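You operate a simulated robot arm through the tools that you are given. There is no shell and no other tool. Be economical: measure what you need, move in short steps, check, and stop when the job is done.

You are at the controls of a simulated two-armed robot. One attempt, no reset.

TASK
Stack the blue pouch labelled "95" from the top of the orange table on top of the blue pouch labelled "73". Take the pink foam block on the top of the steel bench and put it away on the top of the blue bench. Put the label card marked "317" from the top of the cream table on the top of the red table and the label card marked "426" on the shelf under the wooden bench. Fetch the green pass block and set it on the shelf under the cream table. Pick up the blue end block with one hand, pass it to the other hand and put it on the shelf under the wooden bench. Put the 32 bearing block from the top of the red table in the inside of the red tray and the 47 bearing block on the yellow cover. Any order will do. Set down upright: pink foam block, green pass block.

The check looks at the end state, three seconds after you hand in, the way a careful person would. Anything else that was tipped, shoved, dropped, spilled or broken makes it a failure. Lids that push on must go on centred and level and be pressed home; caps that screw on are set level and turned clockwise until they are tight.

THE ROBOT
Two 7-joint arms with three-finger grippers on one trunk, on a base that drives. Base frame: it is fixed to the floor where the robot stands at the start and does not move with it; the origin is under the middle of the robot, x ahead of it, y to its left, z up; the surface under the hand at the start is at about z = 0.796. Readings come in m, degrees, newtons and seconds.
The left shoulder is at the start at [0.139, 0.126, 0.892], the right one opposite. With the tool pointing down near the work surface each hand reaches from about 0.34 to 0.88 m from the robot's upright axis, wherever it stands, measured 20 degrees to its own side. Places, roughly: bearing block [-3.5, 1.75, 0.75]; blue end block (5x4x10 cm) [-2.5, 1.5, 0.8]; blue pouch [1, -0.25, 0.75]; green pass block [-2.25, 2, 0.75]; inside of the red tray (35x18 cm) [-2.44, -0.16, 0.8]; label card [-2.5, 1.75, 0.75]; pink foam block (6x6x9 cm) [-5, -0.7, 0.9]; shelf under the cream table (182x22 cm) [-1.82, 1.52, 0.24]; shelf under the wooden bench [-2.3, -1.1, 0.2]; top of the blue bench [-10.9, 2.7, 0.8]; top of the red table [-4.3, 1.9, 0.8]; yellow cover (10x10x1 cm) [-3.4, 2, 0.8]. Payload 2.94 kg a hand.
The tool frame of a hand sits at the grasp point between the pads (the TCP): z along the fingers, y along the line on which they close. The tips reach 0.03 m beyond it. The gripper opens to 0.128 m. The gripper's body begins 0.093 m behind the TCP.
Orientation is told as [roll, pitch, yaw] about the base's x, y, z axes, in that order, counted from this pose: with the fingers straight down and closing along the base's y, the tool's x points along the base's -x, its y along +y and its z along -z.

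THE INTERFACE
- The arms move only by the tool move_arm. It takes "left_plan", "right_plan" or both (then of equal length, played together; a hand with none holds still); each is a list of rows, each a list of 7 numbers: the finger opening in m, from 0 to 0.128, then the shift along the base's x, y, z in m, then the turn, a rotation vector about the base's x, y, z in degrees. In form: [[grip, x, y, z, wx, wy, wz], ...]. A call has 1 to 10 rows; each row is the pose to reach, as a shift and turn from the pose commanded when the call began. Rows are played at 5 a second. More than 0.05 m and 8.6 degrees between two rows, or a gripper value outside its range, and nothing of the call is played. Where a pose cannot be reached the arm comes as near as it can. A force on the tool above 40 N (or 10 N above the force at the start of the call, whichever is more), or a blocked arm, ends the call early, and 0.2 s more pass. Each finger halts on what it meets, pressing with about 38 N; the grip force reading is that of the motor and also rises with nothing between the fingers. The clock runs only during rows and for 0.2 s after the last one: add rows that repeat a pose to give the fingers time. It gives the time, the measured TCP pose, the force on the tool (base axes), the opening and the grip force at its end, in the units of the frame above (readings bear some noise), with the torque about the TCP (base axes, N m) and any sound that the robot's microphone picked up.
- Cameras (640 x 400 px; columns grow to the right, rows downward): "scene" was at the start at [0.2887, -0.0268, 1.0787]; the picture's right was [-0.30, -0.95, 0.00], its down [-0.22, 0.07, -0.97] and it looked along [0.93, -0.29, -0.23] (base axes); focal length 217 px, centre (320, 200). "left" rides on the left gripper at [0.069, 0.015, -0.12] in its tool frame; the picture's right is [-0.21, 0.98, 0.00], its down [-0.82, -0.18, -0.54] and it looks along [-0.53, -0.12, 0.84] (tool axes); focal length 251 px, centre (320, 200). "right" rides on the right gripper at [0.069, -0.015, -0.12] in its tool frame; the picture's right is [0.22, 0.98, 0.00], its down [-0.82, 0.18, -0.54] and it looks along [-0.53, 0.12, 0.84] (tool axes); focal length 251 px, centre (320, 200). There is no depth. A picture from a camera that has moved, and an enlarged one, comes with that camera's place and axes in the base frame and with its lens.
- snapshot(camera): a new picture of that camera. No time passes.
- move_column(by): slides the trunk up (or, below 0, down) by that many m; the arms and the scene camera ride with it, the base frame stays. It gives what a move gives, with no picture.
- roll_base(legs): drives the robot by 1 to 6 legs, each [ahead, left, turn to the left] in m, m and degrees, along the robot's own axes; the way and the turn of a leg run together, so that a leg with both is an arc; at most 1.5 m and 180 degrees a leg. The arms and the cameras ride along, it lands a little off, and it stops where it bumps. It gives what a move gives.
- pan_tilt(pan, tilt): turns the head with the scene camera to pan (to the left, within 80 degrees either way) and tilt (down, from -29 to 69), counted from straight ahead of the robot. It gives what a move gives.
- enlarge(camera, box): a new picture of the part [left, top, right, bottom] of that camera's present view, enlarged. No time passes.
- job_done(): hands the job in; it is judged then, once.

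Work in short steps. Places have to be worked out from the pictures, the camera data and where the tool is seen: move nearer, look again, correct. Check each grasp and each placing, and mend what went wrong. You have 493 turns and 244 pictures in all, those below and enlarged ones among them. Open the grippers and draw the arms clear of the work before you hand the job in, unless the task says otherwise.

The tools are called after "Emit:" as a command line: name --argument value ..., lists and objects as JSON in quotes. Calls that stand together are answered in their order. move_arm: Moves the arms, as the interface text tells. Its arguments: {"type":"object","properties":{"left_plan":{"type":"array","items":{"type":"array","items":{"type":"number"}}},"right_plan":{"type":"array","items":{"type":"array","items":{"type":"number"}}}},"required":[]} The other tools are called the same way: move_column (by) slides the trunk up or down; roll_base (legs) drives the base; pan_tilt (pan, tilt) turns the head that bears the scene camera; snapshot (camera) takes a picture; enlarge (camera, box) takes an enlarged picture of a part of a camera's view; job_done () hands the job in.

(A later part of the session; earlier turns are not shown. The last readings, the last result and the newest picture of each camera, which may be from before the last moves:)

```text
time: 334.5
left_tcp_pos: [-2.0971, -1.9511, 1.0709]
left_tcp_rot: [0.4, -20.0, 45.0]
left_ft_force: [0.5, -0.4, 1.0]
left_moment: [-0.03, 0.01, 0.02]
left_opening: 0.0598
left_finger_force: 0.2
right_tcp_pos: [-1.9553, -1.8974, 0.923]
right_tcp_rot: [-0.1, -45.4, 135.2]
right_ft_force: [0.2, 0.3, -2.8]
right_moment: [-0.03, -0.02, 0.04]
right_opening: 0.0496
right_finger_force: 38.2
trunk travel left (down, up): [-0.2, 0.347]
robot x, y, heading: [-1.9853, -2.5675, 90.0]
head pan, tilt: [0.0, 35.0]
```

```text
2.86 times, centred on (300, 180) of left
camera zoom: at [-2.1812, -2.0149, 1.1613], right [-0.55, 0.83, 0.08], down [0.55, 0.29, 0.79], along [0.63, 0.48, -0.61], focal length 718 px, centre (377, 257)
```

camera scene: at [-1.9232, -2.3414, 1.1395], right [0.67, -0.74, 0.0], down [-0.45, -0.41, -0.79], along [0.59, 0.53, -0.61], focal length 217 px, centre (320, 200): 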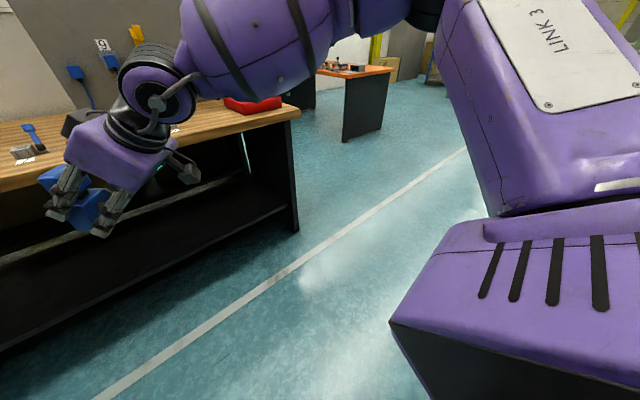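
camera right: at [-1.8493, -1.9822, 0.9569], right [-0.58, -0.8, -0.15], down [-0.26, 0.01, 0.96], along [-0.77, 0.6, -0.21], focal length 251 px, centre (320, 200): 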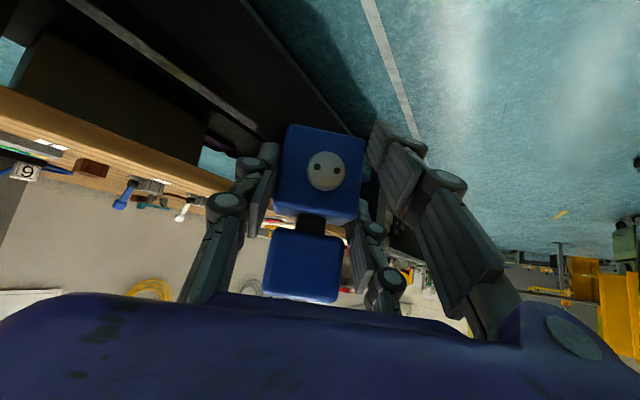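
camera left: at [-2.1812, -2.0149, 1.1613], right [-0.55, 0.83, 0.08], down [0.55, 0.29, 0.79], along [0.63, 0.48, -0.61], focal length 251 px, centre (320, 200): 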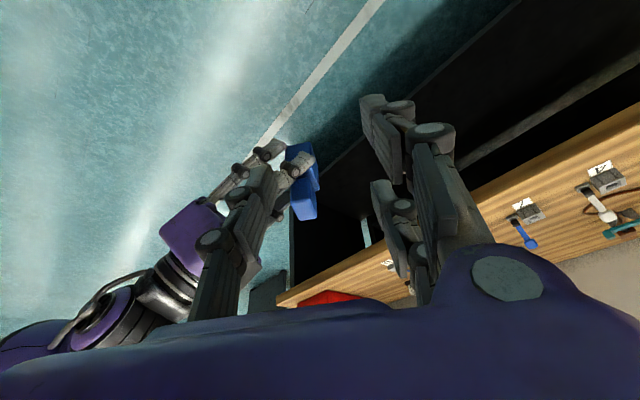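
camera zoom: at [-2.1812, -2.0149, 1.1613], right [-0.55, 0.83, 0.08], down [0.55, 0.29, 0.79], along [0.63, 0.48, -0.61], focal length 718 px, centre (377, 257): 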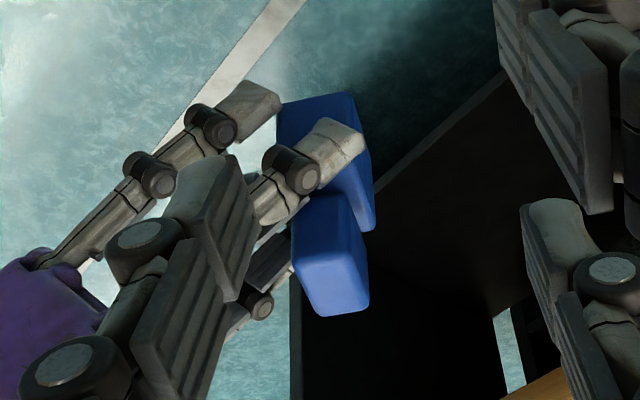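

The block pose in hand is unchanged. I move the left hand to a pre-grasp just above the upper cube.

Emit:
move_arm --left_plan '[[0.05, 0.03, 0.01, -0.005, 0, 0, 0], [0.05, 0.065, 0.025, -0.01, 0, 0, 0], [0.05, 0.1, 0.042, -0.02, 0, 0, 0], [0.05, 0.109, 0.0475, -0.026, 0, 0, 0], [0.05, 0.109, 0.0475, -0.026, 0, 0, 0]]'

Emit:
enlarge --camera "left" --box '[220, 110, 420, 260]'

```text
time: 335.7
left_tcp_pos: [-2.0601, -1.9371, 1.0647]
left_tcp_rot: [0.4, -19.9, 45.0]
left_ft_force: [-0.2, -0.6, 0.2]
left_moment: [-0.03, -0.02, -0.01]
left_opening: 0.05
left_finger_force: 0.1
left hand out of reach, approached as far as the arm can: row 2, 3, 4, 5
right_tcp_pos: [-1.9548, -1.8983, 0.9234]
right_tcp_rot: [-0.1, -45.4, 135.1]
right_ft_force: [-0.3, 1.4, -2.9]
right_moment: [-0.05, -0.03, 0.0]
right_opening: 0.0493
right_finger_force: 37.9
trunk travel left (down, up): [-0.2, 0.347]
robot x, y, heading: [-1.9827, -2.5672, 89.8]
head pan, tilt: [0.0, 35.0]
```

```text
2.67 times, centred on (320, 185) of left
camera zoom: at [-2.1441, -2.0013, 1.1543], right [-0.55, 0.83, 0.08], down [0.55, 0.29, 0.79], along [0.63, 0.48, -0.61], focal length 670 px, centre (320, 240)
```

zoom: 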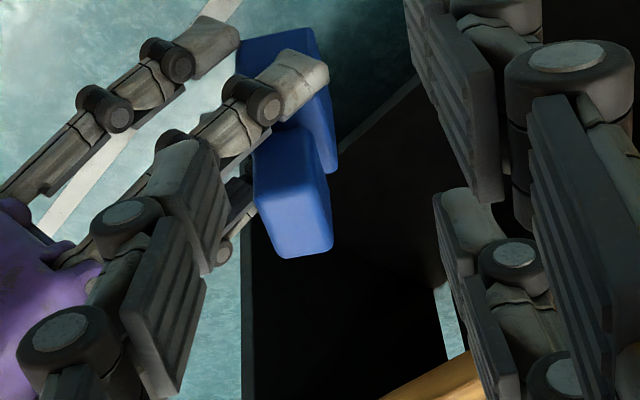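

The left arm can't reach that far right at this height. I lower the right hand by 0.1 m and bring it 3 cm left, then approach from above again.

Emit:
move_arm --right_plan '[[0.0, -0.008, 0, -0.025, 0, 0, 0], [0.0, -0.015, 0, -0.05, 0, 0, 0], [0.0, -0.022, 0, -0.075, 0, 0, 0], [0.0, -0.03, 0, -0.1, 0, 0, 0], [0.0, -0.03, 0, -0.1, 0, 0, 0]]'

Emit:
move_arm --left_plan '[[0.05, 0.01, 0.01, -0.03, 0, 0, 0], [0.05, 0.02, 0.015, -0.06, 0, 0, 0], [0.05, 0.03, 0.025, -0.09, 0, 0, 0], [0.05, 0.042, 0.0325, -0.12, 0, 0, 0], [0.05, 0.042, 0.0325, -0.12, 0, 0, 0]]'

Emit:
enlarge --camera "left" --box '[220, 110, 420, 260]'

```text
time: 336.9
left_tcp_pos: [-2.0593, -1.9368, 1.0646]
left_tcp_rot: [0.4, -19.9, 45.0]
left_ft_force: [-0.4, 0.1, 0.0]
left_moment: [0.0, 0.0, 0.01]
left_opening: 0.0503
left_finger_force: 0.1
right_tcp_pos: [-1.9849, -1.8992, 0.8231]
right_tcp_rot: [-0.1, -45.5, 135.1]
right_ft_force: [-0.2, 0.2, -2.9]
right_moment: [-0.02, -0.04, 0.02]
right_opening: 0.0494
right_finger_force: 38.3
trunk travel left (down, up): [-0.2, 0.347]
robot x, y, heading: [-1.9885, -2.5658, 89.9]
head pan, tilt: [0.0, 35.0]
```

```text
time: 338.1
left_tcp_pos: [-2.0554, -1.9098, 0.9455]
left_tcp_rot: [0.4, -19.9, 45.0]
left_ft_force: [-0.1, -0.7, -0.2]
left_moment: [-0.03, 0.02, 0.03]
left_opening: 0.05
left_finger_force: 0.0
left hand out of reach, approached as far as the arm can: row 1, 2, 3, 4, 5
right_tcp_pos: [-1.9836, -1.8997, 0.8239]
right_tcp_rot: [-0.1, -45.5, 135.2]
right_ft_force: [1.0, -1.4, -3.0]
right_moment: [-0.06, -0.04, 0.05]
right_opening: 0.0494
right_finger_force: 37.8
trunk travel left (down, up): [-0.2, 0.347]
robot x, y, heading: [-1.9878, -2.5685, 89.9]
head pan, tilt: [0.0, 35.0]
```

```text
2.67 times, centred on (320, 185) of left
camera zoom: at [-2.1397, -1.9727, 1.0362], right [-0.55, 0.83, 0.08], down [0.55, 0.29, 0.79], along [0.63, 0.48, -0.61], focal length 670 px, centre (320, 240)
```

zoom: 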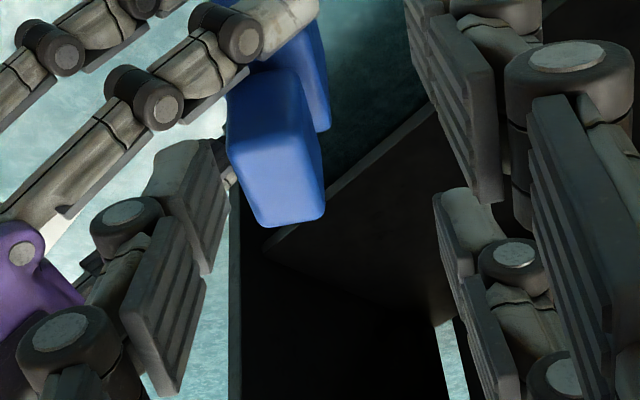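

I shift the right hand 4 cm further left and 4 cm forward and check whether it gets there.

Emit:
move_arm --right_plan '[[0.0, -0.015, 0.015, 0, 0, 0, 0], [0.0, -0.03, 0.03, 0, 0, 0, 0], [0.0, -0.04, 0.04, 0, 0, 0, 0], [0.0, -0.04, 0.04, 0, 0, 0, 0]]'

Emit:
move_arm --left_plan '[[0.05, 0.005, 0.025, 0, 0, 0, 0], [0.05, 0.01, 0.04, 0, 0, 0, 0], [0.05, 0.01, 0.04, 0, 0, 0, 0]]'

Emit:
snapshot --camera "left"

```text
time: 339.1
left_tcp_pos: [-2.0565, -1.9084, 0.9462]
left_tcp_rot: [0.4, -19.9, 44.9]
left_ft_force: [0.2, -0.3, -0.4]
left_moment: [-0.01, -0.03, -0.01]
left_opening: 0.0499
left_finger_force: 0.0
right_tcp_pos: [-1.9981, -1.8834, 0.8237]
right_tcp_rot: [0.0, -45.5, 135.1]
right_ft_force: [0.4, -0.9, -3.6]
right_moment: [-0.06, -0.04, 0.02]
right_opening: 0.0495
right_finger_force: 38.1
right hand out of reach, approached as far as the arm can: row 2, 3, 4
trunk travel left (down, up): [-0.2, 0.347]
robot x, y, heading: [-1.9901, -2.5669, 89.9]
head pan, tilt: [0.0, 35.0]
```

```text
time: 339.9
left_tcp_pos: [-2.0613, -1.8959, 0.9456]
left_tcp_rot: [0.3, -19.9, 45.0]
left_ft_force: [-0.3, 0.9, 0.0]
left_moment: [0.0, 0.02, -0.01]
left_opening: 0.0499
left_finger_force: 0.1
left hand out of reach, approached as far as the arm can: row 1, 2, 3
right_tcp_pos: [-1.9991, -1.8832, 0.8224]
right_tcp_rot: [0.0, -45.5, 135.1]
right_ft_force: [-0.5, 0.2, -3.0]
right_moment: [-0.03, -0.04, -0.02]
right_opening: 0.0494
right_finger_force: 37.6
trunk travel left (down, up): [-0.2, 0.347]
robot x, y, heading: [-1.9853, -2.5681, 89.8]
head pan, tilt: [0.0, 35.0]
```

```text
122 pictures are left
camera left: at [-2.1456, -1.9596, 1.0373], right [-0.55, 0.83, 0.08], down [0.55, 0.29, 0.79], along [0.63, 0.48, -0.61], focal length 251 px, centre (320, 200)
```

left: 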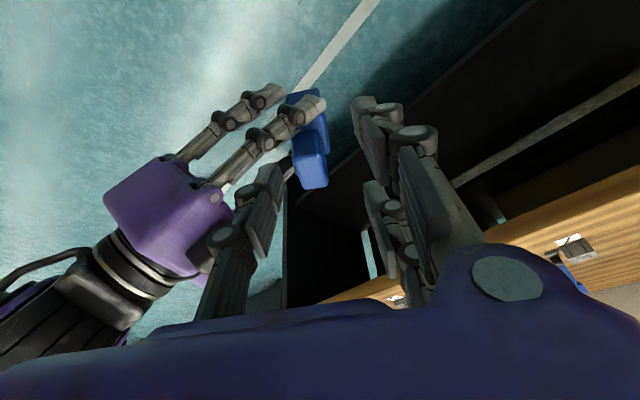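

Reduce the left tilt to ~8°, which should extend its inward reach.

Emit:
move_arm --left_plan '[[0.05, 0.01, 0.005, 0.02, -4, 4, 0], [0.05, 0.02, 0.01, 0.02, -8.5, 8.5, 0], [0.05, 0.03, 0.014, 0.01, -8.5, 8.5, 0], [0.05, 0.041, 0.018, 0.005, -8.5, 8.5, 0], [0.05, 0.041, 0.018, 0.005, -8.5, 8.5, 0]]'

Emit:
snapshot --camera "left"

```text
time: 341.1
left_tcp_pos: [-2.1176, -1.9097, 0.9549]
left_tcp_rot: [0.4, -7.9, 45.1]
left_ft_force: [-0.3, 0.1, -0.6]
left_moment: [-0.04, -0.02, 0.02]
left_opening: 0.0501
left_finger_force: 0.0
left hand out of reach, approached as far as the arm can: row 1, 2, 3, 4, 5
right_tcp_pos: [-1.9989, -1.8834, 0.8222]
right_tcp_rot: [0.1, -45.5, 135.1]
right_ft_force: [-0.8, 0.0, -2.7]
right_moment: [-0.05, -0.08, 0.04]
right_opening: 0.0494
right_finger_force: 38.0
trunk travel left (down, up): [-0.2, 0.347]
robot x, y, heading: [-1.9893, -2.5677, 89.9]
head pan, tilt: [0.0, 35.0]
```

```text
121 pictures are left
camera left: at [-2.1872, -1.9592, 1.0653], right [-0.54, 0.84, 0.04], down [0.65, 0.39, 0.65], along [0.53, 0.37, -0.76], focal length 251 px, centre (320, 200)
```

left: 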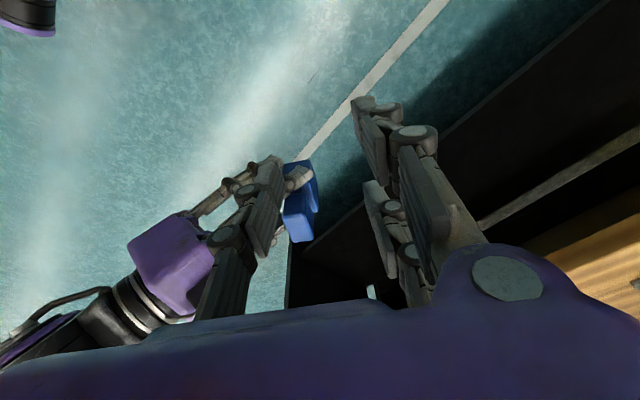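

The limits depend on the elbow posture. I replay the earlier successful route: yaw the left hand to ~6° at lateral 0.18, then yaw back to 45° while moving inward.

Emit:
move_arm --left_plan '[[0.05, -0.01, -0.01, 0.01, -2, 2, -6], [0.05, -0.02, -0.02, 0.02, -5.6, 5.6, -12], [0.05, -0.04, -0.03, 0.03, -5.6, 5.6, -20], [0.05, -0.05, -0.04, 0.04, -5.6, 5.6, -28], [0.05, -0.05, -0.04, 0.05, -5.6, 5.6, -36], [0.05, -0.05, -0.04, 0.05, -5.6, 5.6, -39], [0.05, -0.05, -0.04, 0.05, -5.6, 5.6, -39]]'

```text
time: 342.7
left_tcp_pos: [-2.1674, -1.9513, 1.0047]
left_tcp_rot: [-2.3, -0.5, 6.1]
left_ft_force: [0.2, 0.2, 0.3]
left_moment: [-0.02, -0.04, -0.02]
left_opening: 0.0502
left_finger_force: 0.0
left hand out of reach, approached as far as the arm can: row 2
right_tcp_pos: [-1.9983, -1.8835, 0.8231]
right_tcp_rot: [0.0, -45.5, 135.2]
right_ft_force: [-1.1, -0.8, -3.4]
right_moment: [-0.04, -0.05, -0.01]
right_opening: 0.0495
right_finger_force: 38.1
trunk travel left (down, up): [-0.2, 0.347]
robot x, y, heading: [-1.9858, -2.5679, 89.8]
head pan, tilt: [0.0, 35.0]
```

Emit:
move_arm --left_plan '[[0.05, 0.0, 0.03, 0.01, 2.3, 0, 8], [0.05, 0.03, 0.06, 0.01, 2.3, 0, 16], [0.05, 0.06, 0.08, 0.01, 2.3, 0, 24], [0.05, 0.09, 0.08, 0.0, 2.3, 0, 32], [0.05, 0.12, 0.08, -0.02, 2.3, 0, 39], [0.05, 0.155, 0.08, -0.04, 2.3, 0, 39], [0.05, 0.155, 0.08, -0.05, 2.3, 0, 39]]'

Emit:
snapshot --camera "left"

```text
time: 344.3
left_tcp_pos: [-2.1518, -1.9328, 1.0075]
left_tcp_rot: [-0.3, -1.5, 45.1]
left_ft_force: [-0.1, 0.0, 0.2]
left_moment: [0.02, -0.01, 0.0]
left_opening: 0.0499
left_finger_force: 0.0
left hand out of reach, approached as far as the arm can: row 1, 2, 3, 4, 5, 6, 7
right_tcp_pos: [-1.9982, -1.8847, 0.8231]
right_tcp_rot: [0.0, -45.5, 135.2]
right_ft_force: [-0.1, 0.1, -2.2]
right_moment: [-0.05, -0.09, -0.05]
right_opening: 0.0492
right_finger_force: 37.9
trunk travel left (down, up): [-0.2, 0.347]
robot x, y, heading: [-1.9862, -2.5674, 89.6]
head pan, tilt: [0.0, 35.0]
```

```text
120 pictures are left
camera left: at [-2.2119, -1.9724, 1.126], right [-0.54, 0.84, 0.0], down [0.7, 0.45, 0.56], along [0.47, 0.31, -0.83], focal length 251 px, centre (320, 200)
```

left: 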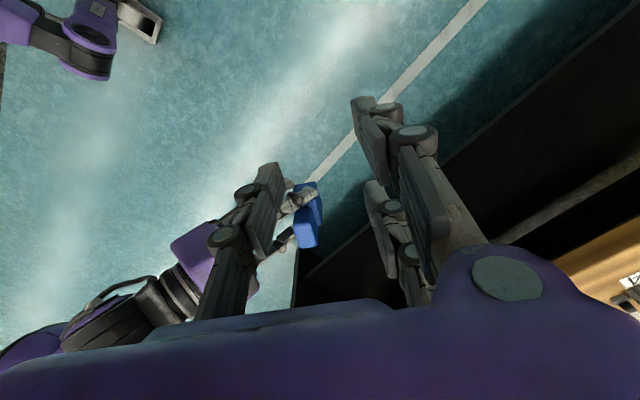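

That posture is stuck, so instead I'll regrip via the bench top: set the block upright on a free spot of the wooden bench (around (-1.5,-1.32)) and re-grasp its upper cube with the right hand. First raise the hand and look.

Emit:
move_arm --right_plan '[[0.0, 0.01, 0, 0.03, 0, 0, 0], [0.0, 0.02, 0, 0.06, 0, 0, 0], [0.0, 0.03, 0, 0.1, 0, 0, 0], [0.0, 0.03, 0, 0.1, 0, 0, 0]]' --left_plan '[[0.05, -0.03, -0.02, 0, 0, 0, 8], [0.05, -0.06, -0.04, 0, 0, 0, 16], [0.05, -0.09, -0.05, 0, 0, 0, 24], [0.05, -0.12, -0.05, 0, 0, 0, 32]]'

Emit:
roll_base --legs '[[0, -0.46, 0]]'

Emit:
pan_tilt --pan 5 --tilt 25

Emit:
snapshot --camera "scene"

```text
time: 345.3
left_tcp_pos: [-2.2733, -1.9853, 1.005]
left_tcp_rot: [-0.2, -1.4, 77.2]
left_ft_force: [-0.6, 0.6, 0.0]
left_moment: [0.01, -0.03, -0.01]
left_opening: 0.0498
left_finger_force: 0.1
right_tcp_pos: [-1.9705, -1.8825, 0.9242]
right_tcp_rot: [-0.1, -45.4, 135.1]
right_ft_force: [0.1, 0.7, -2.8]
right_moment: [-0.01, -0.06, 0.02]
right_opening: 0.0494
right_finger_force: 37.6
trunk travel left (down, up): [-0.2, 0.347]
robot x, y, heading: [-1.9867, -2.571, 89.8]
head pan, tilt: [0.0, 35.0]
```

```text
time: 349.8
left_tcp_pos: [-1.8168, -1.9871, 1.0057]
left_tcp_rot: [-0.2, -1.5, 77.5]
left_ft_force: [0.1, -0.1, -0.4]
left_moment: [0.0, 0.0, -0.04]
left_opening: 0.0501
left_finger_force: 0.1
right_tcp_pos: [-1.5154, -1.8836, 0.9229]
right_tcp_rot: [0.1, -45.4, 135.4]
right_ft_force: [0.6, 1.0, -3.8]
right_moment: [-0.02, -0.02, 0.01]
right_opening: 0.0495
right_finger_force: 37.3
trunk travel left (down, up): [-0.2, 0.347]
robot x, y, heading: [-1.5272, -2.5695, 89.9]
head pan, tilt: [0.0, 35.0]
```

```text
time: 350.5
left_tcp_pos: [-1.8178, -1.9867, 1.0055]
left_tcp_rot: [-0.1, -1.5, 77.3]
left_ft_force: [0.0, -0.3, -0.1]
left_moment: [0.02, -0.02, 0.03]
left_opening: 0.0501
left_finger_force: 0.0
right_tcp_pos: [-1.5159, -1.8853, 0.9233]
right_tcp_rot: [-0.1, -45.5, 135.3]
right_ft_force: [0.7, 0.3, -3.4]
right_moment: [-0.02, -0.08, -0.01]
right_opening: 0.0494
right_finger_force: 38.1
trunk travel left (down, up): [-0.2, 0.347]
robot x, y, heading: [-1.5292, -2.5661, 89.9]
head pan, tilt: [5.0, 25.0]
```

```text
119 pictures are left
camera scene: at [-1.5384, -2.308, 1.1593], right [1.0, 0.09, 0.0], down [0.04, -0.42, -0.91], along [-0.08, 0.9, -0.42], focal length 217 px, centre (320, 200)
```

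scene: 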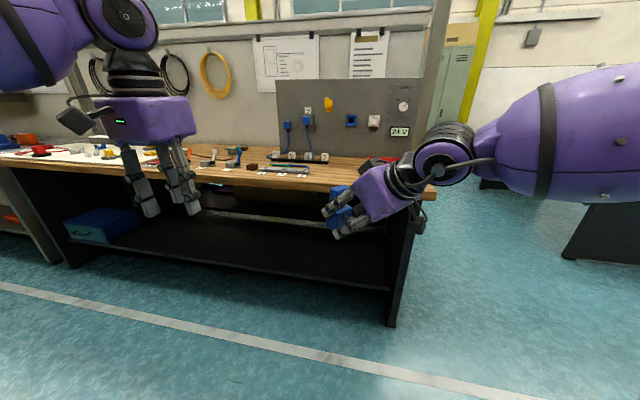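

The spot between the grey strip and red tray is free. I drive 0.55 m ahead and look from above.

Emit:
roll_base --legs '[[0.55, 0, 0]]'

Emit:
pan_tilt --pan 0 --tilt 45

Emit:
snapshot --camera "scene"

Emit:
snapshot --camera "right"

```text
time: 353.7
left_tcp_pos: [-1.8144, -1.4438, 1.0058]
left_tcp_rot: [-0.3, -1.5, 77.2]
left_ft_force: [-0.3, -1.1, 0.1]
left_moment: [0.0, 0.02, 0.02]
left_opening: 0.0502
left_finger_force: 0.0
right_tcp_pos: [-1.5133, -1.3427, 0.9235]
right_tcp_rot: [-0.1, -45.4, 135.1]
right_ft_force: [-0.9, 0.7, -3.4]
right_moment: [-0.08, -0.01, 0.0]
right_opening: 0.0494
right_finger_force: 37.6
trunk travel left (down, up): [-0.2, 0.347]
robot x, y, heading: [-1.5286, -2.0255, 90.1]
head pan, tilt: [5.0, 25.0]
```

```text
time: 354.5
left_tcp_pos: [-1.8144, -1.4463, 1.005]
left_tcp_rot: [-0.3, -1.4, 77.2]
left_ft_force: [0.2, -0.5, -0.3]
left_moment: [-0.02, -0.01, 0.02]
left_opening: 0.0499
left_finger_force: 0.0
right_tcp_pos: [-1.5141, -1.3424, 0.9239]
right_tcp_rot: [-0.1, -45.4, 135.3]
right_ft_force: [0.0, 0.8, -3.1]
right_moment: [-0.05, -0.06, 0.01]
right_opening: 0.0497
right_finger_force: 37.7
trunk travel left (down, up): [-0.2, 0.347]
robot x, y, heading: [-1.5299, -2.0232, 89.8]
head pan, tilt: [0.0, 45.0]
```

```text
118 pictures are left
camera scene: at [-1.5292, -1.7776, 1.1288], right [1.0, 0.0, 0.0], down [0.0, -0.71, -0.71], along [0.0, 0.71, -0.71], focal length 217 px, centre (320, 200)
```

scene: 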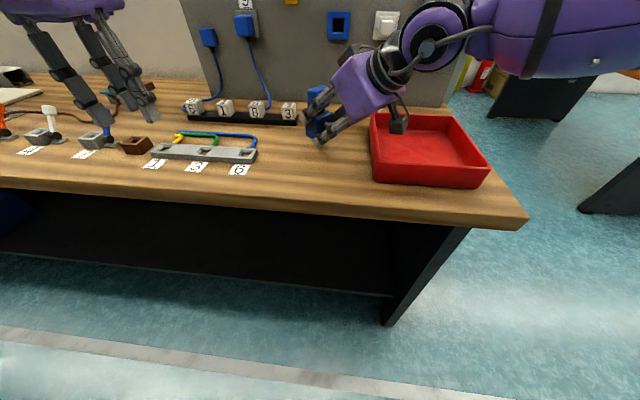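

```text
117 pictures are left
camera right: at [-1.4081, -1.4271, 0.9575], right [-0.58, -0.8, -0.15], down [-0.26, 0.01, 0.96], along [-0.77, 0.6, -0.21], focal length 251 px, centre (320, 200)
```

right: 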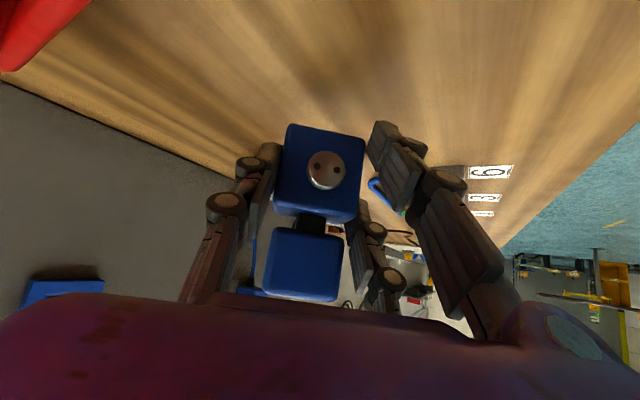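

Clear spot. I shift 4.5 cm left (away from the tray) and lower to contact.

Emit:
move_arm --right_plan '[[0.0, -0.02, 0, -0.02, 0, 0, 0], [0.0, -0.045, 0, -0.04, 0, 0, 0], [0.0, -0.045, 0, -0.06, 0, 0, 0], [0.0, -0.045, 0, -0.07, 0, 0, 0], [0.0, -0.045, 0, -0.078, 0, 0, 0], [0.0, -0.045, 0, -0.078, 0, 0, 0]]'

Emit:
move_arm --right_plan '[[0.0, 0, 0, -0.004, 0, 0, 0], [0.0, 0, 0, -0.008, 0, 0, 0], [0.0, 0, 0, -0.012, 0, 0, 0], [0.0, 0, 0, -0.012, 0, 0, 0]]'

```text
time: 355.2
left_tcp_pos: [-1.8137, -1.4464, 1.0065]
left_tcp_rot: [-0.2, -1.5, 77.2]
left_ft_force: [0.9, 0.6, -0.2]
left_moment: [-0.1, 0.02, 0.01]
left_opening: 0.0497
left_finger_force: 0.0
right_tcp_pos: [-1.5534, -1.3402, 0.8973]
right_tcp_rot: [0.0, -47.0, 135.3]
right_ft_force: [4.3, -6.9, 13.5]
right_moment: [-0.75, 0.19, 0.24]
right_opening: 0.0493
right_finger_force: 37.5
right hand out of reach, approached as far as the arm can: row 2, 3
trunk travel left (down, up): [-0.2, 0.347]
robot x, y, heading: [-1.5277, -2.0262, 89.8]
head pan, tilt: [0.0, 45.0]
stopped in row 3 (right hand): the force on the tool passed its limit at 58 N (the readings are from after the stop); the commanded pose is now the measured one
```

```text
time: 355.9
left_tcp_pos: [-1.8138, -1.4454, 1.0058]
left_tcp_rot: [-0.1, -1.5, 77.2]
left_ft_force: [0.5, 0.7, -0.4]
left_moment: [-0.06, 0.01, -0.02]
left_opening: 0.0503
left_finger_force: 0.1
right_tcp_pos: [-1.5541, -1.3383, 0.8971]
right_tcp_rot: [0.0, -48.0, 135.4]
right_ft_force: [3.1, -5.7, 12.6]
right_moment: [-0.72, 0.12, 0.17]
right_opening: 0.0496
right_finger_force: 37.9
trunk travel left (down, up): [-0.2, 0.347]
robot x, y, heading: [-1.5299, -2.0271, 89.7]
head pan, tilt: [0.0, 45.0]
stopped in row 3 (right hand): the force on the tool passed its limit at 45 N (the readings are from after the stop); the commanded pose is now the measured one
```

Contact already: the bench top is at z≈0.86. I look at how the block stands.

Emit:
snapshot --camera "right"

Emit:
enlarge --camera "scene" --box '[260, 60, 400, 180]'

```text
116 pictures are left
camera right: at [-1.4472, -1.4225, 0.9252], right [-0.58, -0.8, -0.16], down [-0.23, -0.03, 0.97], along [-0.78, 0.61, -0.17], focal length 251 px, centre (320, 200)
```

right: 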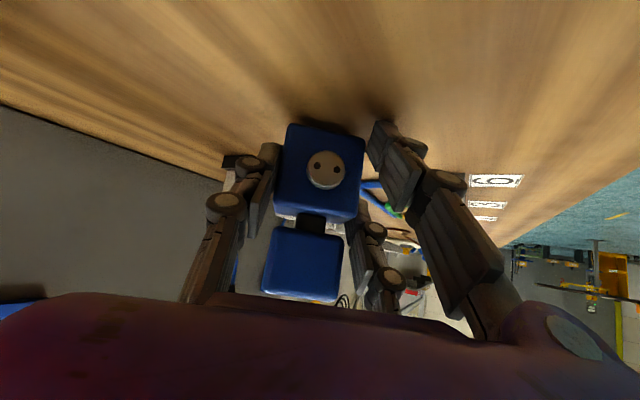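

```text
3.33 times, centred on (330, 120) of scene
camera zoom: at [-1.5284, -1.7784, 1.1288], right [1.0, 0.0, 0.0], down [0.0, -0.71, -0.71], along [0.0, 0.71, -0.71], focal length 724 px, centre (287, 467)
```

zoom: 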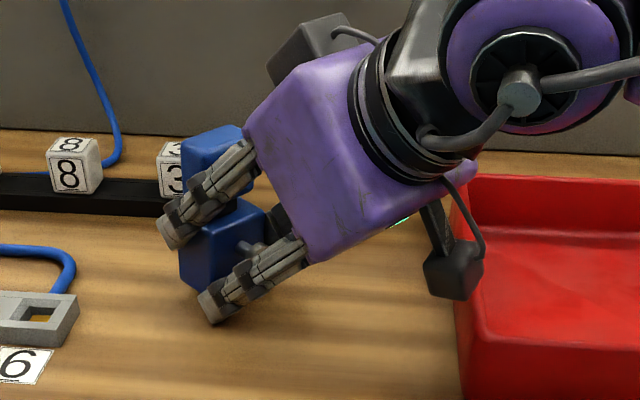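

Triangulation confirms the bench top is at z≈0.85, so the block is on it. I ease, release, and back out along the tool axis.

Emit:
move_arm --right_plan '[[0.0, 0, 0, 0.003, 0, 0, 0], [0.03, 0, 0, 0.003, 0, 0, 0], [0.06, 0, 0, 0.003, 0, 0, 0], [0.085, 0, 0, 0.003, 0, 0, 0], [0.085, 0, 0, 0.003, 0, 0, 0], [0.085, 0.015, -0.015, 0.025, 0, 0, 0], [0.085, 0.035, -0.035, 0.05, 0, 0, 0], [0.085, 0.055, -0.055, 0.08, 0, 0, 0]]'

Emit:
snapshot --camera "scene"

```text
time: 357.7
left_tcp_pos: [-1.8138, -1.4459, 1.0068]
left_tcp_rot: [-0.1, -1.5, 77.1]
left_ft_force: [-0.1, -0.6, 0.3]
left_moment: [0.05, -0.02, 0.0]
left_opening: 0.0502
left_finger_force: 0.1
right_tcp_pos: [-1.4978, -1.3935, 0.9748]
right_tcp_rot: [0.0, -47.8, 135.4]
right_ft_force: [-1.3, 0.0, -0.5]
right_moment: [0.03, 0.03, -0.02]
right_opening: 0.085
right_finger_force: 0.1
trunk travel left (down, up): [-0.2, 0.347]
robot x, y, heading: [-1.5281, -2.0281, 89.3]
head pan, tilt: [0.0, 45.0]
```

```text
114 pictures are left
camera scene: at [-1.5285, -1.7787, 1.129], right [1.0, 0.0, 0.0], down [0.0, -0.71, -0.71], along [0.0, 0.71, -0.71], focal length 217 px, centre (320, 200)
```

scene: 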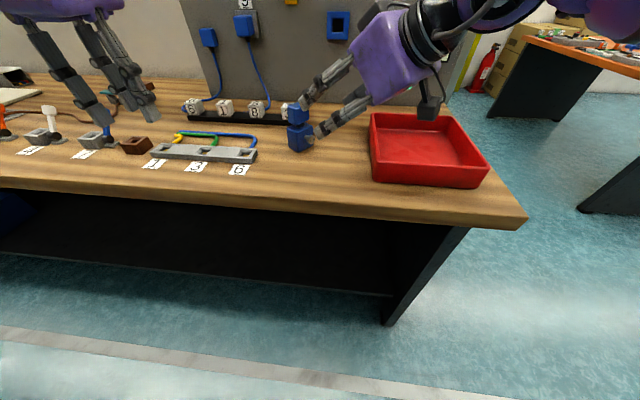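

The block stands upright on the bench. I re-approach with the right hand at 20° tilt above the upper cube.

Emit:
move_arm --right_plan '[[0.085, 0.01, -0.01, 0.03, -5, -5, 0], [0.085, 0.01, -0.01, 0.06, -10, -10, 0], [0.085, 0.0, 0.0, 0.08, -15, -15.2, 0], [0.085, -0.02, 0.02, 0.08, -19.5, -19.8, 0], [0.085, -0.045, 0.045, 0.07, -19.5, -19.8, 0], [0.085, -0.045, 0.045, 0.07, -19.5, -19.8, 0]]'

Emit:
snapshot --camera "right"

```text
time: 359.1
left_tcp_pos: [-1.8134, -1.4451, 1.005]
left_tcp_rot: [0.0, -1.4, 77.1]
left_ft_force: [1.7, -0.7, -0.1]
left_moment: [-0.01, 0.02, 0.0]
left_opening: 0.0502
left_finger_force: 0.0
right_tcp_pos: [-1.4471, -1.3855, 1.0492]
right_tcp_rot: [-0.1, -20.0, 135.3]
right_ft_force: [1.0, 0.3, -0.5]
right_moment: [0.0, 0.05, 0.01]
right_opening: 0.085
right_finger_force: 0.1
right hand out of reach, approached as far as the arm can: row 3, 4, 5, 6
trunk travel left (down, up): [-0.2, 0.347]
robot x, y, heading: [-1.5305, -2.0264, 89.8]
head pan, tilt: [0.0, 45.0]
```

```text
113 pictures are left
camera right: at [-1.3618, -1.4481, 1.1376], right [-0.54, -0.84, -0.07], down [-0.55, 0.28, 0.79], along [-0.64, 0.47, -0.61], focal length 251 px, centre (320, 200)
```

right: 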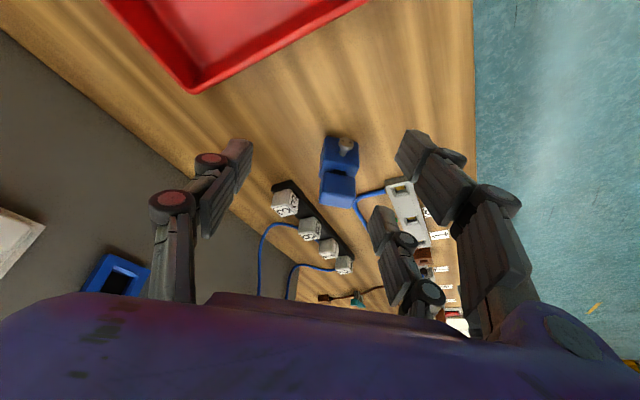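

Lateral limit again. I shift the base 0.2 m left so the block lies on the right hand's own side.

Emit:
roll_base --legs '[[0, 0.2, 0]]'

Emit:
move_arm --right_plan '[[0.085, 0.035, 0.01, 0, 0, 0, 0], [0.085, 0.07, 0.02, 0, 0, 0, 0], [0.085, 0.105, 0.036, -0.01, 0, 0, 0], [0.085, 0.105, 0.036, -0.01, 0, 0, 0]]'

Emit:
snapshot --camera "right"

```text
time: 361.5
left_tcp_pos: [-2.0138, -1.4434, 1.0051]
left_tcp_rot: [0.0, -1.5, 77.0]
left_ft_force: [-0.4, -0.7, 0.3]
left_moment: [-0.02, 0.0, 0.04]
left_opening: 0.0501
left_finger_force: 0.1
right_tcp_pos: [-1.6479, -1.3835, 1.0498]
right_tcp_rot: [0.0, -20.0, 135.2]
right_ft_force: [0.4, -0.6, -0.3]
right_moment: [0.02, 0.0, -0.02]
right_opening: 0.085
right_finger_force: 0.1
trunk travel left (down, up): [-0.2, 0.347]
robot x, y, heading: [-1.7284, -2.0235, 89.6]
head pan, tilt: [0.0, 45.0]
```

```text
time: 362.5
left_tcp_pos: [-2.0135, -1.4432, 1.0058]
left_tcp_rot: [-0.1, -1.4, 77.0]
left_ft_force: [-0.4, 0.1, 0.3]
left_moment: [0.05, 0.01, 0.0]
left_opening: 0.0502
left_finger_force: 0.1
right_tcp_pos: [-1.5748, -1.3895, 1.0347]
right_tcp_rot: [-0.1, -20.0, 135.0]
right_ft_force: [-0.1, -0.2, -0.3]
right_moment: [0.04, -0.03, 0.0]
right_opening: 0.085
right_finger_force: 0.0
right hand out of reach, approached as far as the arm can: row 2, 3, 4
trunk travel left (down, up): [-0.2, 0.347]
robot x, y, heading: [-1.7279, -2.0246, 89.6]
head pan, tilt: [0.0, 45.0]
```

```text
112 pictures are left
camera right: at [-1.4901, -1.455, 1.1226], right [-0.55, -0.83, -0.08], down [-0.54, 0.29, 0.79], along [-0.64, 0.47, -0.61], focal length 251 px, centre (320, 200)
```

right: 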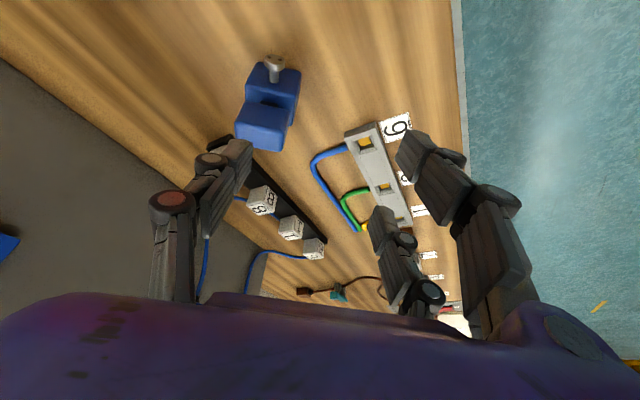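

The wrist seems too high relative to the shoulder. I raise the trunk 0.15 m and lower the arm accordingly.

Emit:
move_column --by 0.15

Emit:
move_arm --right_plan '[[0.085, 0.01, 0.01, -0.035, 0, 0, 0], [0.085, 0.02, 0.02, -0.07, 0, 0, 0], [0.085, 0.03, 0.03, -0.1, 0, 0, 0], [0.085, 0.032, 0.0405, -0.13, 0, 0, 0], [0.085, 0.032, 0.0405, -0.154, 0, 0, 0], [0.085, 0.032, 0.0405, -0.154, 0, 0, 0]]'

Emit:
snapshot --camera "right"

```text
time: 364.3
left_tcp_pos: [-2.0149, -1.4427, 1.1556]
left_tcp_rot: [-0.2, -1.5, 77.0]
left_ft_force: [0.6, 0.1, -0.7]
left_moment: [-0.02, 0.04, 0.0]
left_opening: 0.0503
left_finger_force: 0.1
right_tcp_pos: [-1.5762, -1.4291, 1.2457]
right_tcp_rot: [-5.8, -25.0, 137.1]
right_ft_force: [0.6, 1.0, -0.8]
right_moment: [-0.02, 0.01, -0.02]
right_opening: 0.0848
right_finger_force: 0.1
trunk travel left (down, up): [-0.35, 0.197]
robot x, y, heading: [-1.7325, -2.0227, 89.8]
head pan, tilt: [0.0, 45.0]
```

```text
time: 365.7
left_tcp_pos: [-2.0142, -1.4442, 1.1554]
left_tcp_rot: [-0.1, -1.4, 77.0]
left_ft_force: [0.0, 0.0, -0.4]
left_moment: [-0.01, 0.03, 0.0]
left_opening: 0.05
left_finger_force: 0.2
right_tcp_pos: [-1.5706, -1.4238, 1.2083]
right_tcp_rot: [-5.8, -25.0, 136.8]
right_ft_force: [-0.3, 0.3, -0.1]
right_moment: [0.0, -0.01, 0.03]
right_opening: 0.0851
right_finger_force: 0.0
right hand out of reach, approached as far as the arm can: row 1, 2, 3, 4, 5, 6
trunk travel left (down, up): [-0.35, 0.197]
robot x, y, heading: [-1.7278, -2.0264, 89.7]
head pan, tilt: [0.0, 45.0]
```

```text
111 pictures are left
camera right: at [-1.4847, -1.4994, 1.2889], right [-0.55, -0.81, -0.18], down [-0.54, 0.19, 0.82], along [-0.63, 0.55, -0.54], focal length 251 px, centre (320, 200)
```

right: 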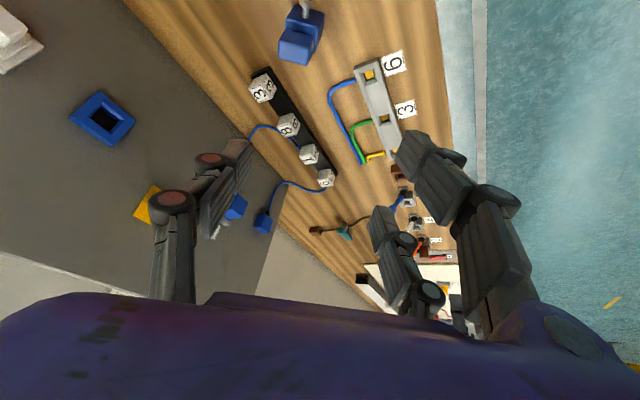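

The right arm is stuck in an awkward branch. I bring it back toward its nominal pose (yaw 90°, vertical, lateral 0.22) to reset its posture.

Emit:
move_arm --right_plan '[[0.085, 0.01, -0.01, 0, -1, -1, -8], [0.085, 0.02, -0.02, 0, -3, -3, -16], [0.085, 0.03, -0.03, 0, -5, -5, -24], [0.085, 0.05, -0.04, 0, -7, -7, -32], [0.085, 0.07, -0.05, 0, -9, -9, -40], [0.085, 0.09, -0.05, 0, -12, -9, -46], [0.085, 0.09, -0.05, 0, -15, -9, -46]]'

Emit:
pan_tilt --pan -40 --tilt 20

Emit:
snapshot --camera "scene"

```text
time: 367.3
left_tcp_pos: [-2.0145, -1.4434, 1.1557]
left_tcp_rot: [-0.2, -1.6, 77.0]
left_ft_force: [-0.4, 0.3, 0.8]
left_moment: [-0.02, -0.02, -0.01]
left_opening: 0.0499
left_finger_force: 0.0
right_tcp_pos: [-1.4796, -1.4756, 1.2063]
right_tcp_rot: [-7.9, -8.1, 91.3]
right_ft_force: [-0.3, -0.5, -0.4]
right_moment: [-0.02, -0.03, 0.02]
right_opening: 0.0848
right_finger_force: 0.0
trunk travel left (down, up): [-0.35, 0.197]
robot x, y, heading: [-1.7324, -2.0249, 89.9]
head pan, tilt: [0.0, 45.0]
```

```text
time: 368.3
left_tcp_pos: [-2.0139, -1.4438, 1.1561]
left_tcp_rot: [-0.1, -1.6, 76.9]
left_ft_force: [-0.6, 0.8, -0.3]
left_moment: [0.0, 0.0, 0.02]
left_opening: 0.0499
left_finger_force: 0.1
right_tcp_pos: [-1.4804, -1.4755, 1.2052]
right_tcp_rot: [-7.8, -8.2, 91.4]
right_ft_force: [-0.2, -0.4, -0.5]
right_moment: [0.05, 0.02, 0.0]
right_opening: 0.0848
right_finger_force: 0.0
trunk travel left (down, up): [-0.35, 0.197]
robot x, y, heading: [-1.732, -2.0235, 89.5]
head pan, tilt: [-40.0, 20.0]
```

```text
110 pictures are left
camera scene: at [-1.6703, -1.8294, 1.3208], right [0.76, -0.65, 0.0], down [-0.22, -0.26, -0.94], along [0.61, 0.72, -0.34], focal length 217 px, centre (320, 200)
```

scene: 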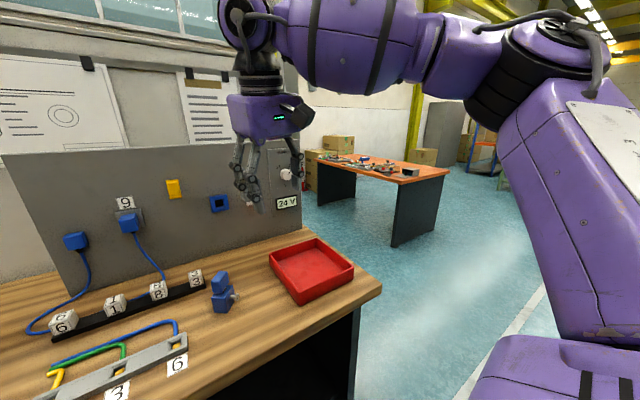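

Posture is normal again. The block's faces lie at 45°, so I turn the base to heading 135° in front of it, making the grasp straight ahead for the right hand.

Emit:
roll_base --legs '[[0, -0.45, 0], [0.12, 0, 0], [0, 0, 45.5]]'

Emit:
move_arm --right_plan '[[0.085, 0, 0, -0.03, 5.5, 5.5, 0.8], [0.085, 0, 0, -0.06, 5.5, 5.5, 0.8], [0.085, 0, 0, -0.09, 5.5, 5.5, 0.8], [0.085, 0, 0, -0.12, 5.5, 5.5, 0.8], [0.085, 0, 0, -0.12, 5.5, 5.5, 0.8]]'

Emit:
snapshot --camera "right"

```text
time: 375.7
left_tcp_pos: [-1.8971, -1.7026, 1.1559]
left_tcp_rot: [0.0, -1.6, 122.5]
left_ft_force: [0.3, -0.1, 0.2]
left_moment: [0.0, -0.03, -0.02]
left_opening: 0.0499
left_finger_force: 0.0
right_tcp_pos: [-1.4997, -1.3439, 1.206]
right_tcp_rot: [-7.9, -8.1, 136.9]
right_ft_force: [-0.5, 0.2, 0.4]
right_moment: [0.07, 0.02, 0.02]
right_opening: 0.0851
right_finger_force: 0.1
trunk travel left (down, up): [-0.35, 0.197]
robot x, y, heading: [-1.2837, -1.9069, 135.3]
head pan, tilt: [-40.0, 20.0]
```

```text
time: 376.9
left_tcp_pos: [-1.8965, -1.7023, 1.1562]
left_tcp_rot: [-0.1, -1.5, 122.4]
left_ft_force: [-0.8, -0.1, -0.3]
left_moment: [-0.02, 0.01, -0.01]
left_opening: 0.0499
left_finger_force: 0.1
right_tcp_pos: [-1.4992, -1.3452, 1.085]
right_tcp_rot: [-8.2, -15.9, 137.8]
right_ft_force: [-0.3, -0.2, -0.1]
right_moment: [-0.03, 0.02, 0.02]
right_opening: 0.0848
right_finger_force: 0.0
trunk travel left (down, up): [-0.35, 0.197]
robot x, y, heading: [-1.2825, -1.9077, 135.5]
head pan, tilt: [-40.0, 20.0]
```

```text
109 pictures are left
camera right: at [-1.4259, -1.4128, 1.1817], right [-0.53, -0.83, -0.19], down [-0.65, 0.25, 0.72], along [-0.55, 0.5, -0.67], focal length 251 px, centre (320, 200)
```

right: 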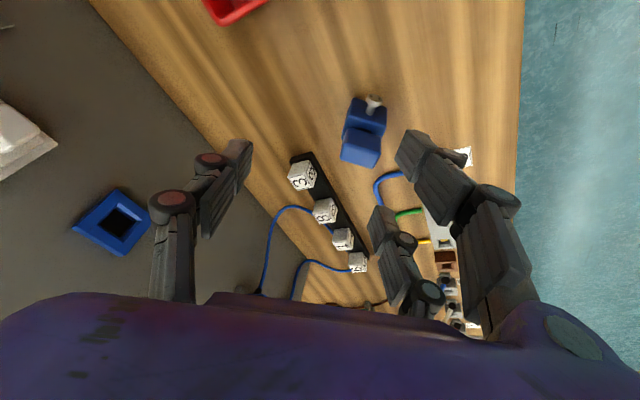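

Emit:
move_arm --right_plan '[[0.085, -0.015, -0.001, -0.018, -1, 2.8, 0], [0.085, -0.03, -0.002, -0.036, -2, 5.5, 0], [0.085, -0.043, -0.004, -0.054, -3.1, 8.3, -0.2], [0.085, -0.043, -0.004, -0.054, -3.1, 8.3, -0.2]]'

Emit:
snapshot --camera "right"

```text
time: 377.9
left_tcp_pos: [-1.8959, -1.7036, 1.1547]
left_tcp_rot: [-0.1, -1.4, 122.5]
left_ft_force: [0.5, 0.4, 0.8]
left_moment: [0.02, -0.01, -0.02]
left_opening: 0.0498
left_finger_force: 0.1
right_tcp_pos: [-1.5434, -1.3489, 1.0318]
right_tcp_rot: [0.3, -19.8, 135.0]
right_ft_force: [-0.6, 0.1, -0.7]
right_moment: [0.01, -0.04, -0.02]
right_opening: 0.0851
right_finger_force: 0.0
trunk travel left (down, up): [-0.35, 0.197]
robot x, y, heading: [-1.2824, -1.9096, 135.1]
head pan, tilt: [-40.0, 20.0]
```

```text
108 pictures are left
camera right: at [-1.4574, -1.4124, 1.1197], right [-0.55, -0.83, -0.07], down [-0.54, 0.29, 0.79], along [-0.64, 0.47, -0.61], focal length 251 px, centre (320, 200)
```

right: 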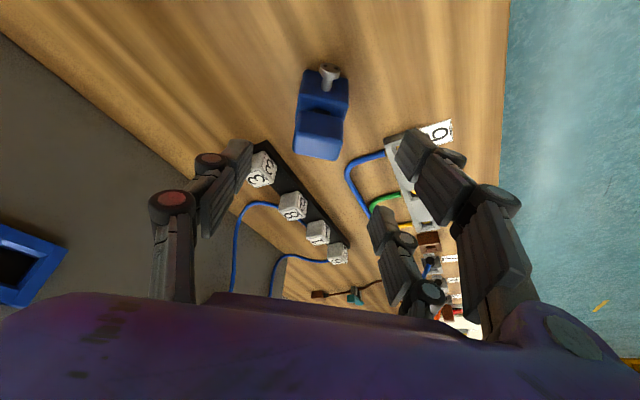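

Well centred. Descend along the tool axis and close.

Emit:
move_arm --right_plan '[[0.085, -0.008, 0.008, -0.031, 0, 0, 0], [0.085, -0.016, 0.016, -0.062, 0, 0, 0], [0.085, -0.0235, 0.0235, -0.09, 0, 0, 0], [0.085, -0.0235, 0.0235, -0.09, 0, 0, 0]]'

Emit:
snapshot --camera "right"

```text
time: 378.9
left_tcp_pos: [-1.8969, -1.7029, 1.1552]
left_tcp_rot: [-0.2, -1.4, 122.4]
left_ft_force: [0.2, 0.1, 0.4]
left_moment: [0.05, 0.01, -0.03]
left_opening: 0.05
left_finger_force: 0.0
right_tcp_pos: [-1.5653, -1.3246, 0.9417]
right_tcp_rot: [0.2, -19.8, 135.0]
right_ft_force: [0.3, -0.9, 0.4]
right_moment: [0.0, 0.0, 0.01]
right_opening: 0.085
right_finger_force: 0.0
trunk travel left (down, up): [-0.35, 0.197]
robot x, y, heading: [-1.2775, -1.9059, 135.4]
head pan, tilt: [-40.0, 20.0]
```

```text
107 pictures are left
camera right: at [-1.4801, -1.3887, 1.0306], right [-0.55, -0.83, -0.07], down [-0.54, 0.29, 0.79], along [-0.64, 0.47, -0.61], focal length 251 px, centre (320, 200)
```

right: 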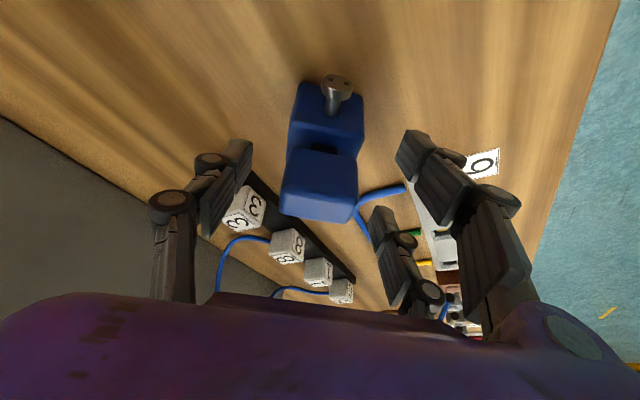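

Upper cube is right at the TCP. Close and lift.

Emit:
move_arm --right_plan '[[0.06, 0, 0, 0, 0, 0, 0], [0.04, 0, 0, 0, 0, 0, 0], [0.02, 0, 0, 0, 0, 0, 0], [0.02, 0, 0, 0, 0, 0, 0], [0.02, 0, 0, 0, 0, 0, 0], [0.02, 0, 0, 0.03, 0, 0, 0], [0.02, 0, 0, 0.07, 0, 0, 0], [0.02, 0, 0, 0.1, 0, 0, 0]]'

Emit:
snapshot --camera "right"

```text
time: 380.7
left_tcp_pos: [-1.8975, -1.7028, 1.1551]
left_tcp_rot: [-0.1, -1.5, 122.5]
left_ft_force: [0.0, 1.0, -0.8]
left_moment: [-0.02, 0.02, -0.02]
left_opening: 0.0498
left_finger_force: 0.0
right_tcp_pos: [-1.5657, -1.324, 1.0439]
right_tcp_rot: [0.2, -19.8, 134.9]
right_ft_force: [-0.8, -0.5, -3.5]
right_moment: [-0.02, -0.03, 0.01]
right_opening: 0.0423
right_finger_force: 37.8
trunk travel left (down, up): [-0.35, 0.197]
robot x, y, heading: [-1.285, -1.9074, 135.1]
head pan, tilt: [-40.0, 20.0]
```

```text
106 pictures are left
camera right: at [-1.4807, -1.3883, 1.1314], right [-0.55, -0.83, -0.07], down [-0.54, 0.29, 0.79], along [-0.64, 0.47, -0.61], focal length 251 px, centre (320, 200)
```

right: 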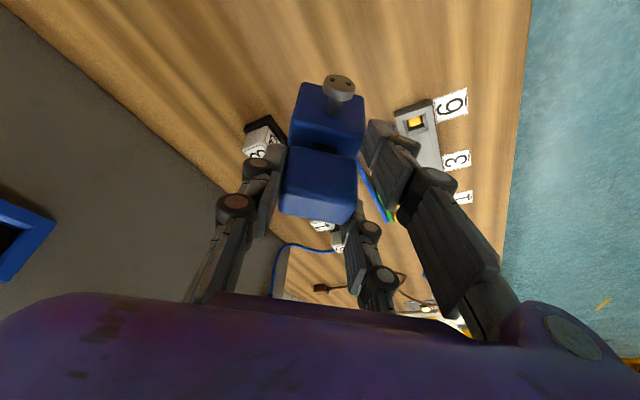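

Held by the upper cube at 20° tilt. I back away, turn to face the bench, and go to the shelf's free middle part; then lower the trunk.

Emit:
roll_base --legs '[[-0.4, 0, 0], [0, 0, -45], [-0.15, 0, 0], [0, 1.1, 0]]'

Emit:
move_column --by -0.35

Emit:
move_arm --right_plan '[[0.02, 0, 0, -0.045, 0, 0, 0], [0.02, 0, 0, -0.09, 0, 0, 0], [0.02, 0, 0, -0.135, 0, 0, 0], [0.02, 0, 0, -0.18, 0, 0, 0], [0.02, 0, 0, -0.22, 0, 0, 0], [0.02, 0, 0, -0.26, 0, 0, 0], [0.02, 0, 0, -0.3, 0, 0, 0], [0.02, 0, 0, -0.33, 0, 0, 0], [0.02, 0, 0, -0.33, 0, 0, 0]]'

```text
time: 396.1
left_tcp_pos: [-2.41, -1.7576, 1.1558]
left_tcp_rot: [-0.2, -1.4, 76.9]
left_ft_force: [-0.6, -0.7, -0.4]
left_moment: [0.0, 0.01, 0.03]
left_opening: 0.0499
left_finger_force: 0.1
right_tcp_pos: [-1.9104, -1.7288, 1.0432]
right_tcp_rot: [0.2, -19.7, 89.3]
right_ft_force: [0.0, 0.1, -3.6]
right_moment: [-0.05, -0.02, 0.0]
right_opening: 0.0424
right_finger_force: 38.1
trunk travel left (down, up): [-0.35, 0.197]
robot x, y, heading: [-2.125, -2.3362, 89.9]
head pan, tilt: [-40.0, 20.0]
```

```text
time: 399.5
left_tcp_pos: [-2.4115, -1.7571, 0.806]
left_tcp_rot: [-0.1, -1.6, 77.0]
left_ft_force: [-0.2, -0.1, 0.6]
left_moment: [-0.02, 0.02, 0.01]
left_opening: 0.05
left_finger_force: 0.2
right_tcp_pos: [-1.9108, -1.7306, 0.6914]
right_tcp_rot: [0.1, -19.7, 89.4]
right_ft_force: [1.4, -0.2, -3.3]
right_moment: [-0.01, 0.0, 0.01]
right_opening: 0.0421
right_finger_force: 37.8
trunk travel left (down, up): [0.0, 0.547]
robot x, y, heading: [-2.1258, -2.3426, 89.7]
head pan, tilt: [-40.0, 20.0]
```

```text
time: 401.5
left_tcp_pos: [-2.4096, -1.7575, 0.806]
left_tcp_rot: [-0.1, -1.5, 77.0]
left_ft_force: [-0.2, 0.3, 0.4]
left_moment: [0.03, -0.01, -0.02]
left_opening: 0.05
left_finger_force: 0.0
right_tcp_pos: [-1.9087, -1.7285, 0.3641]
right_tcp_rot: [0.2, -19.7, 89.3]
right_ft_force: [-0.3, 0.5, -4.1]
right_moment: [0.03, 0.03, 0.0]
right_opening: 0.0424
right_finger_force: 37.6
trunk travel left (down, up): [0.0, 0.547]
robot x, y, heading: [-2.1315, -2.3427, 89.5]
head pan, tilt: [-40.0, 20.0]
```

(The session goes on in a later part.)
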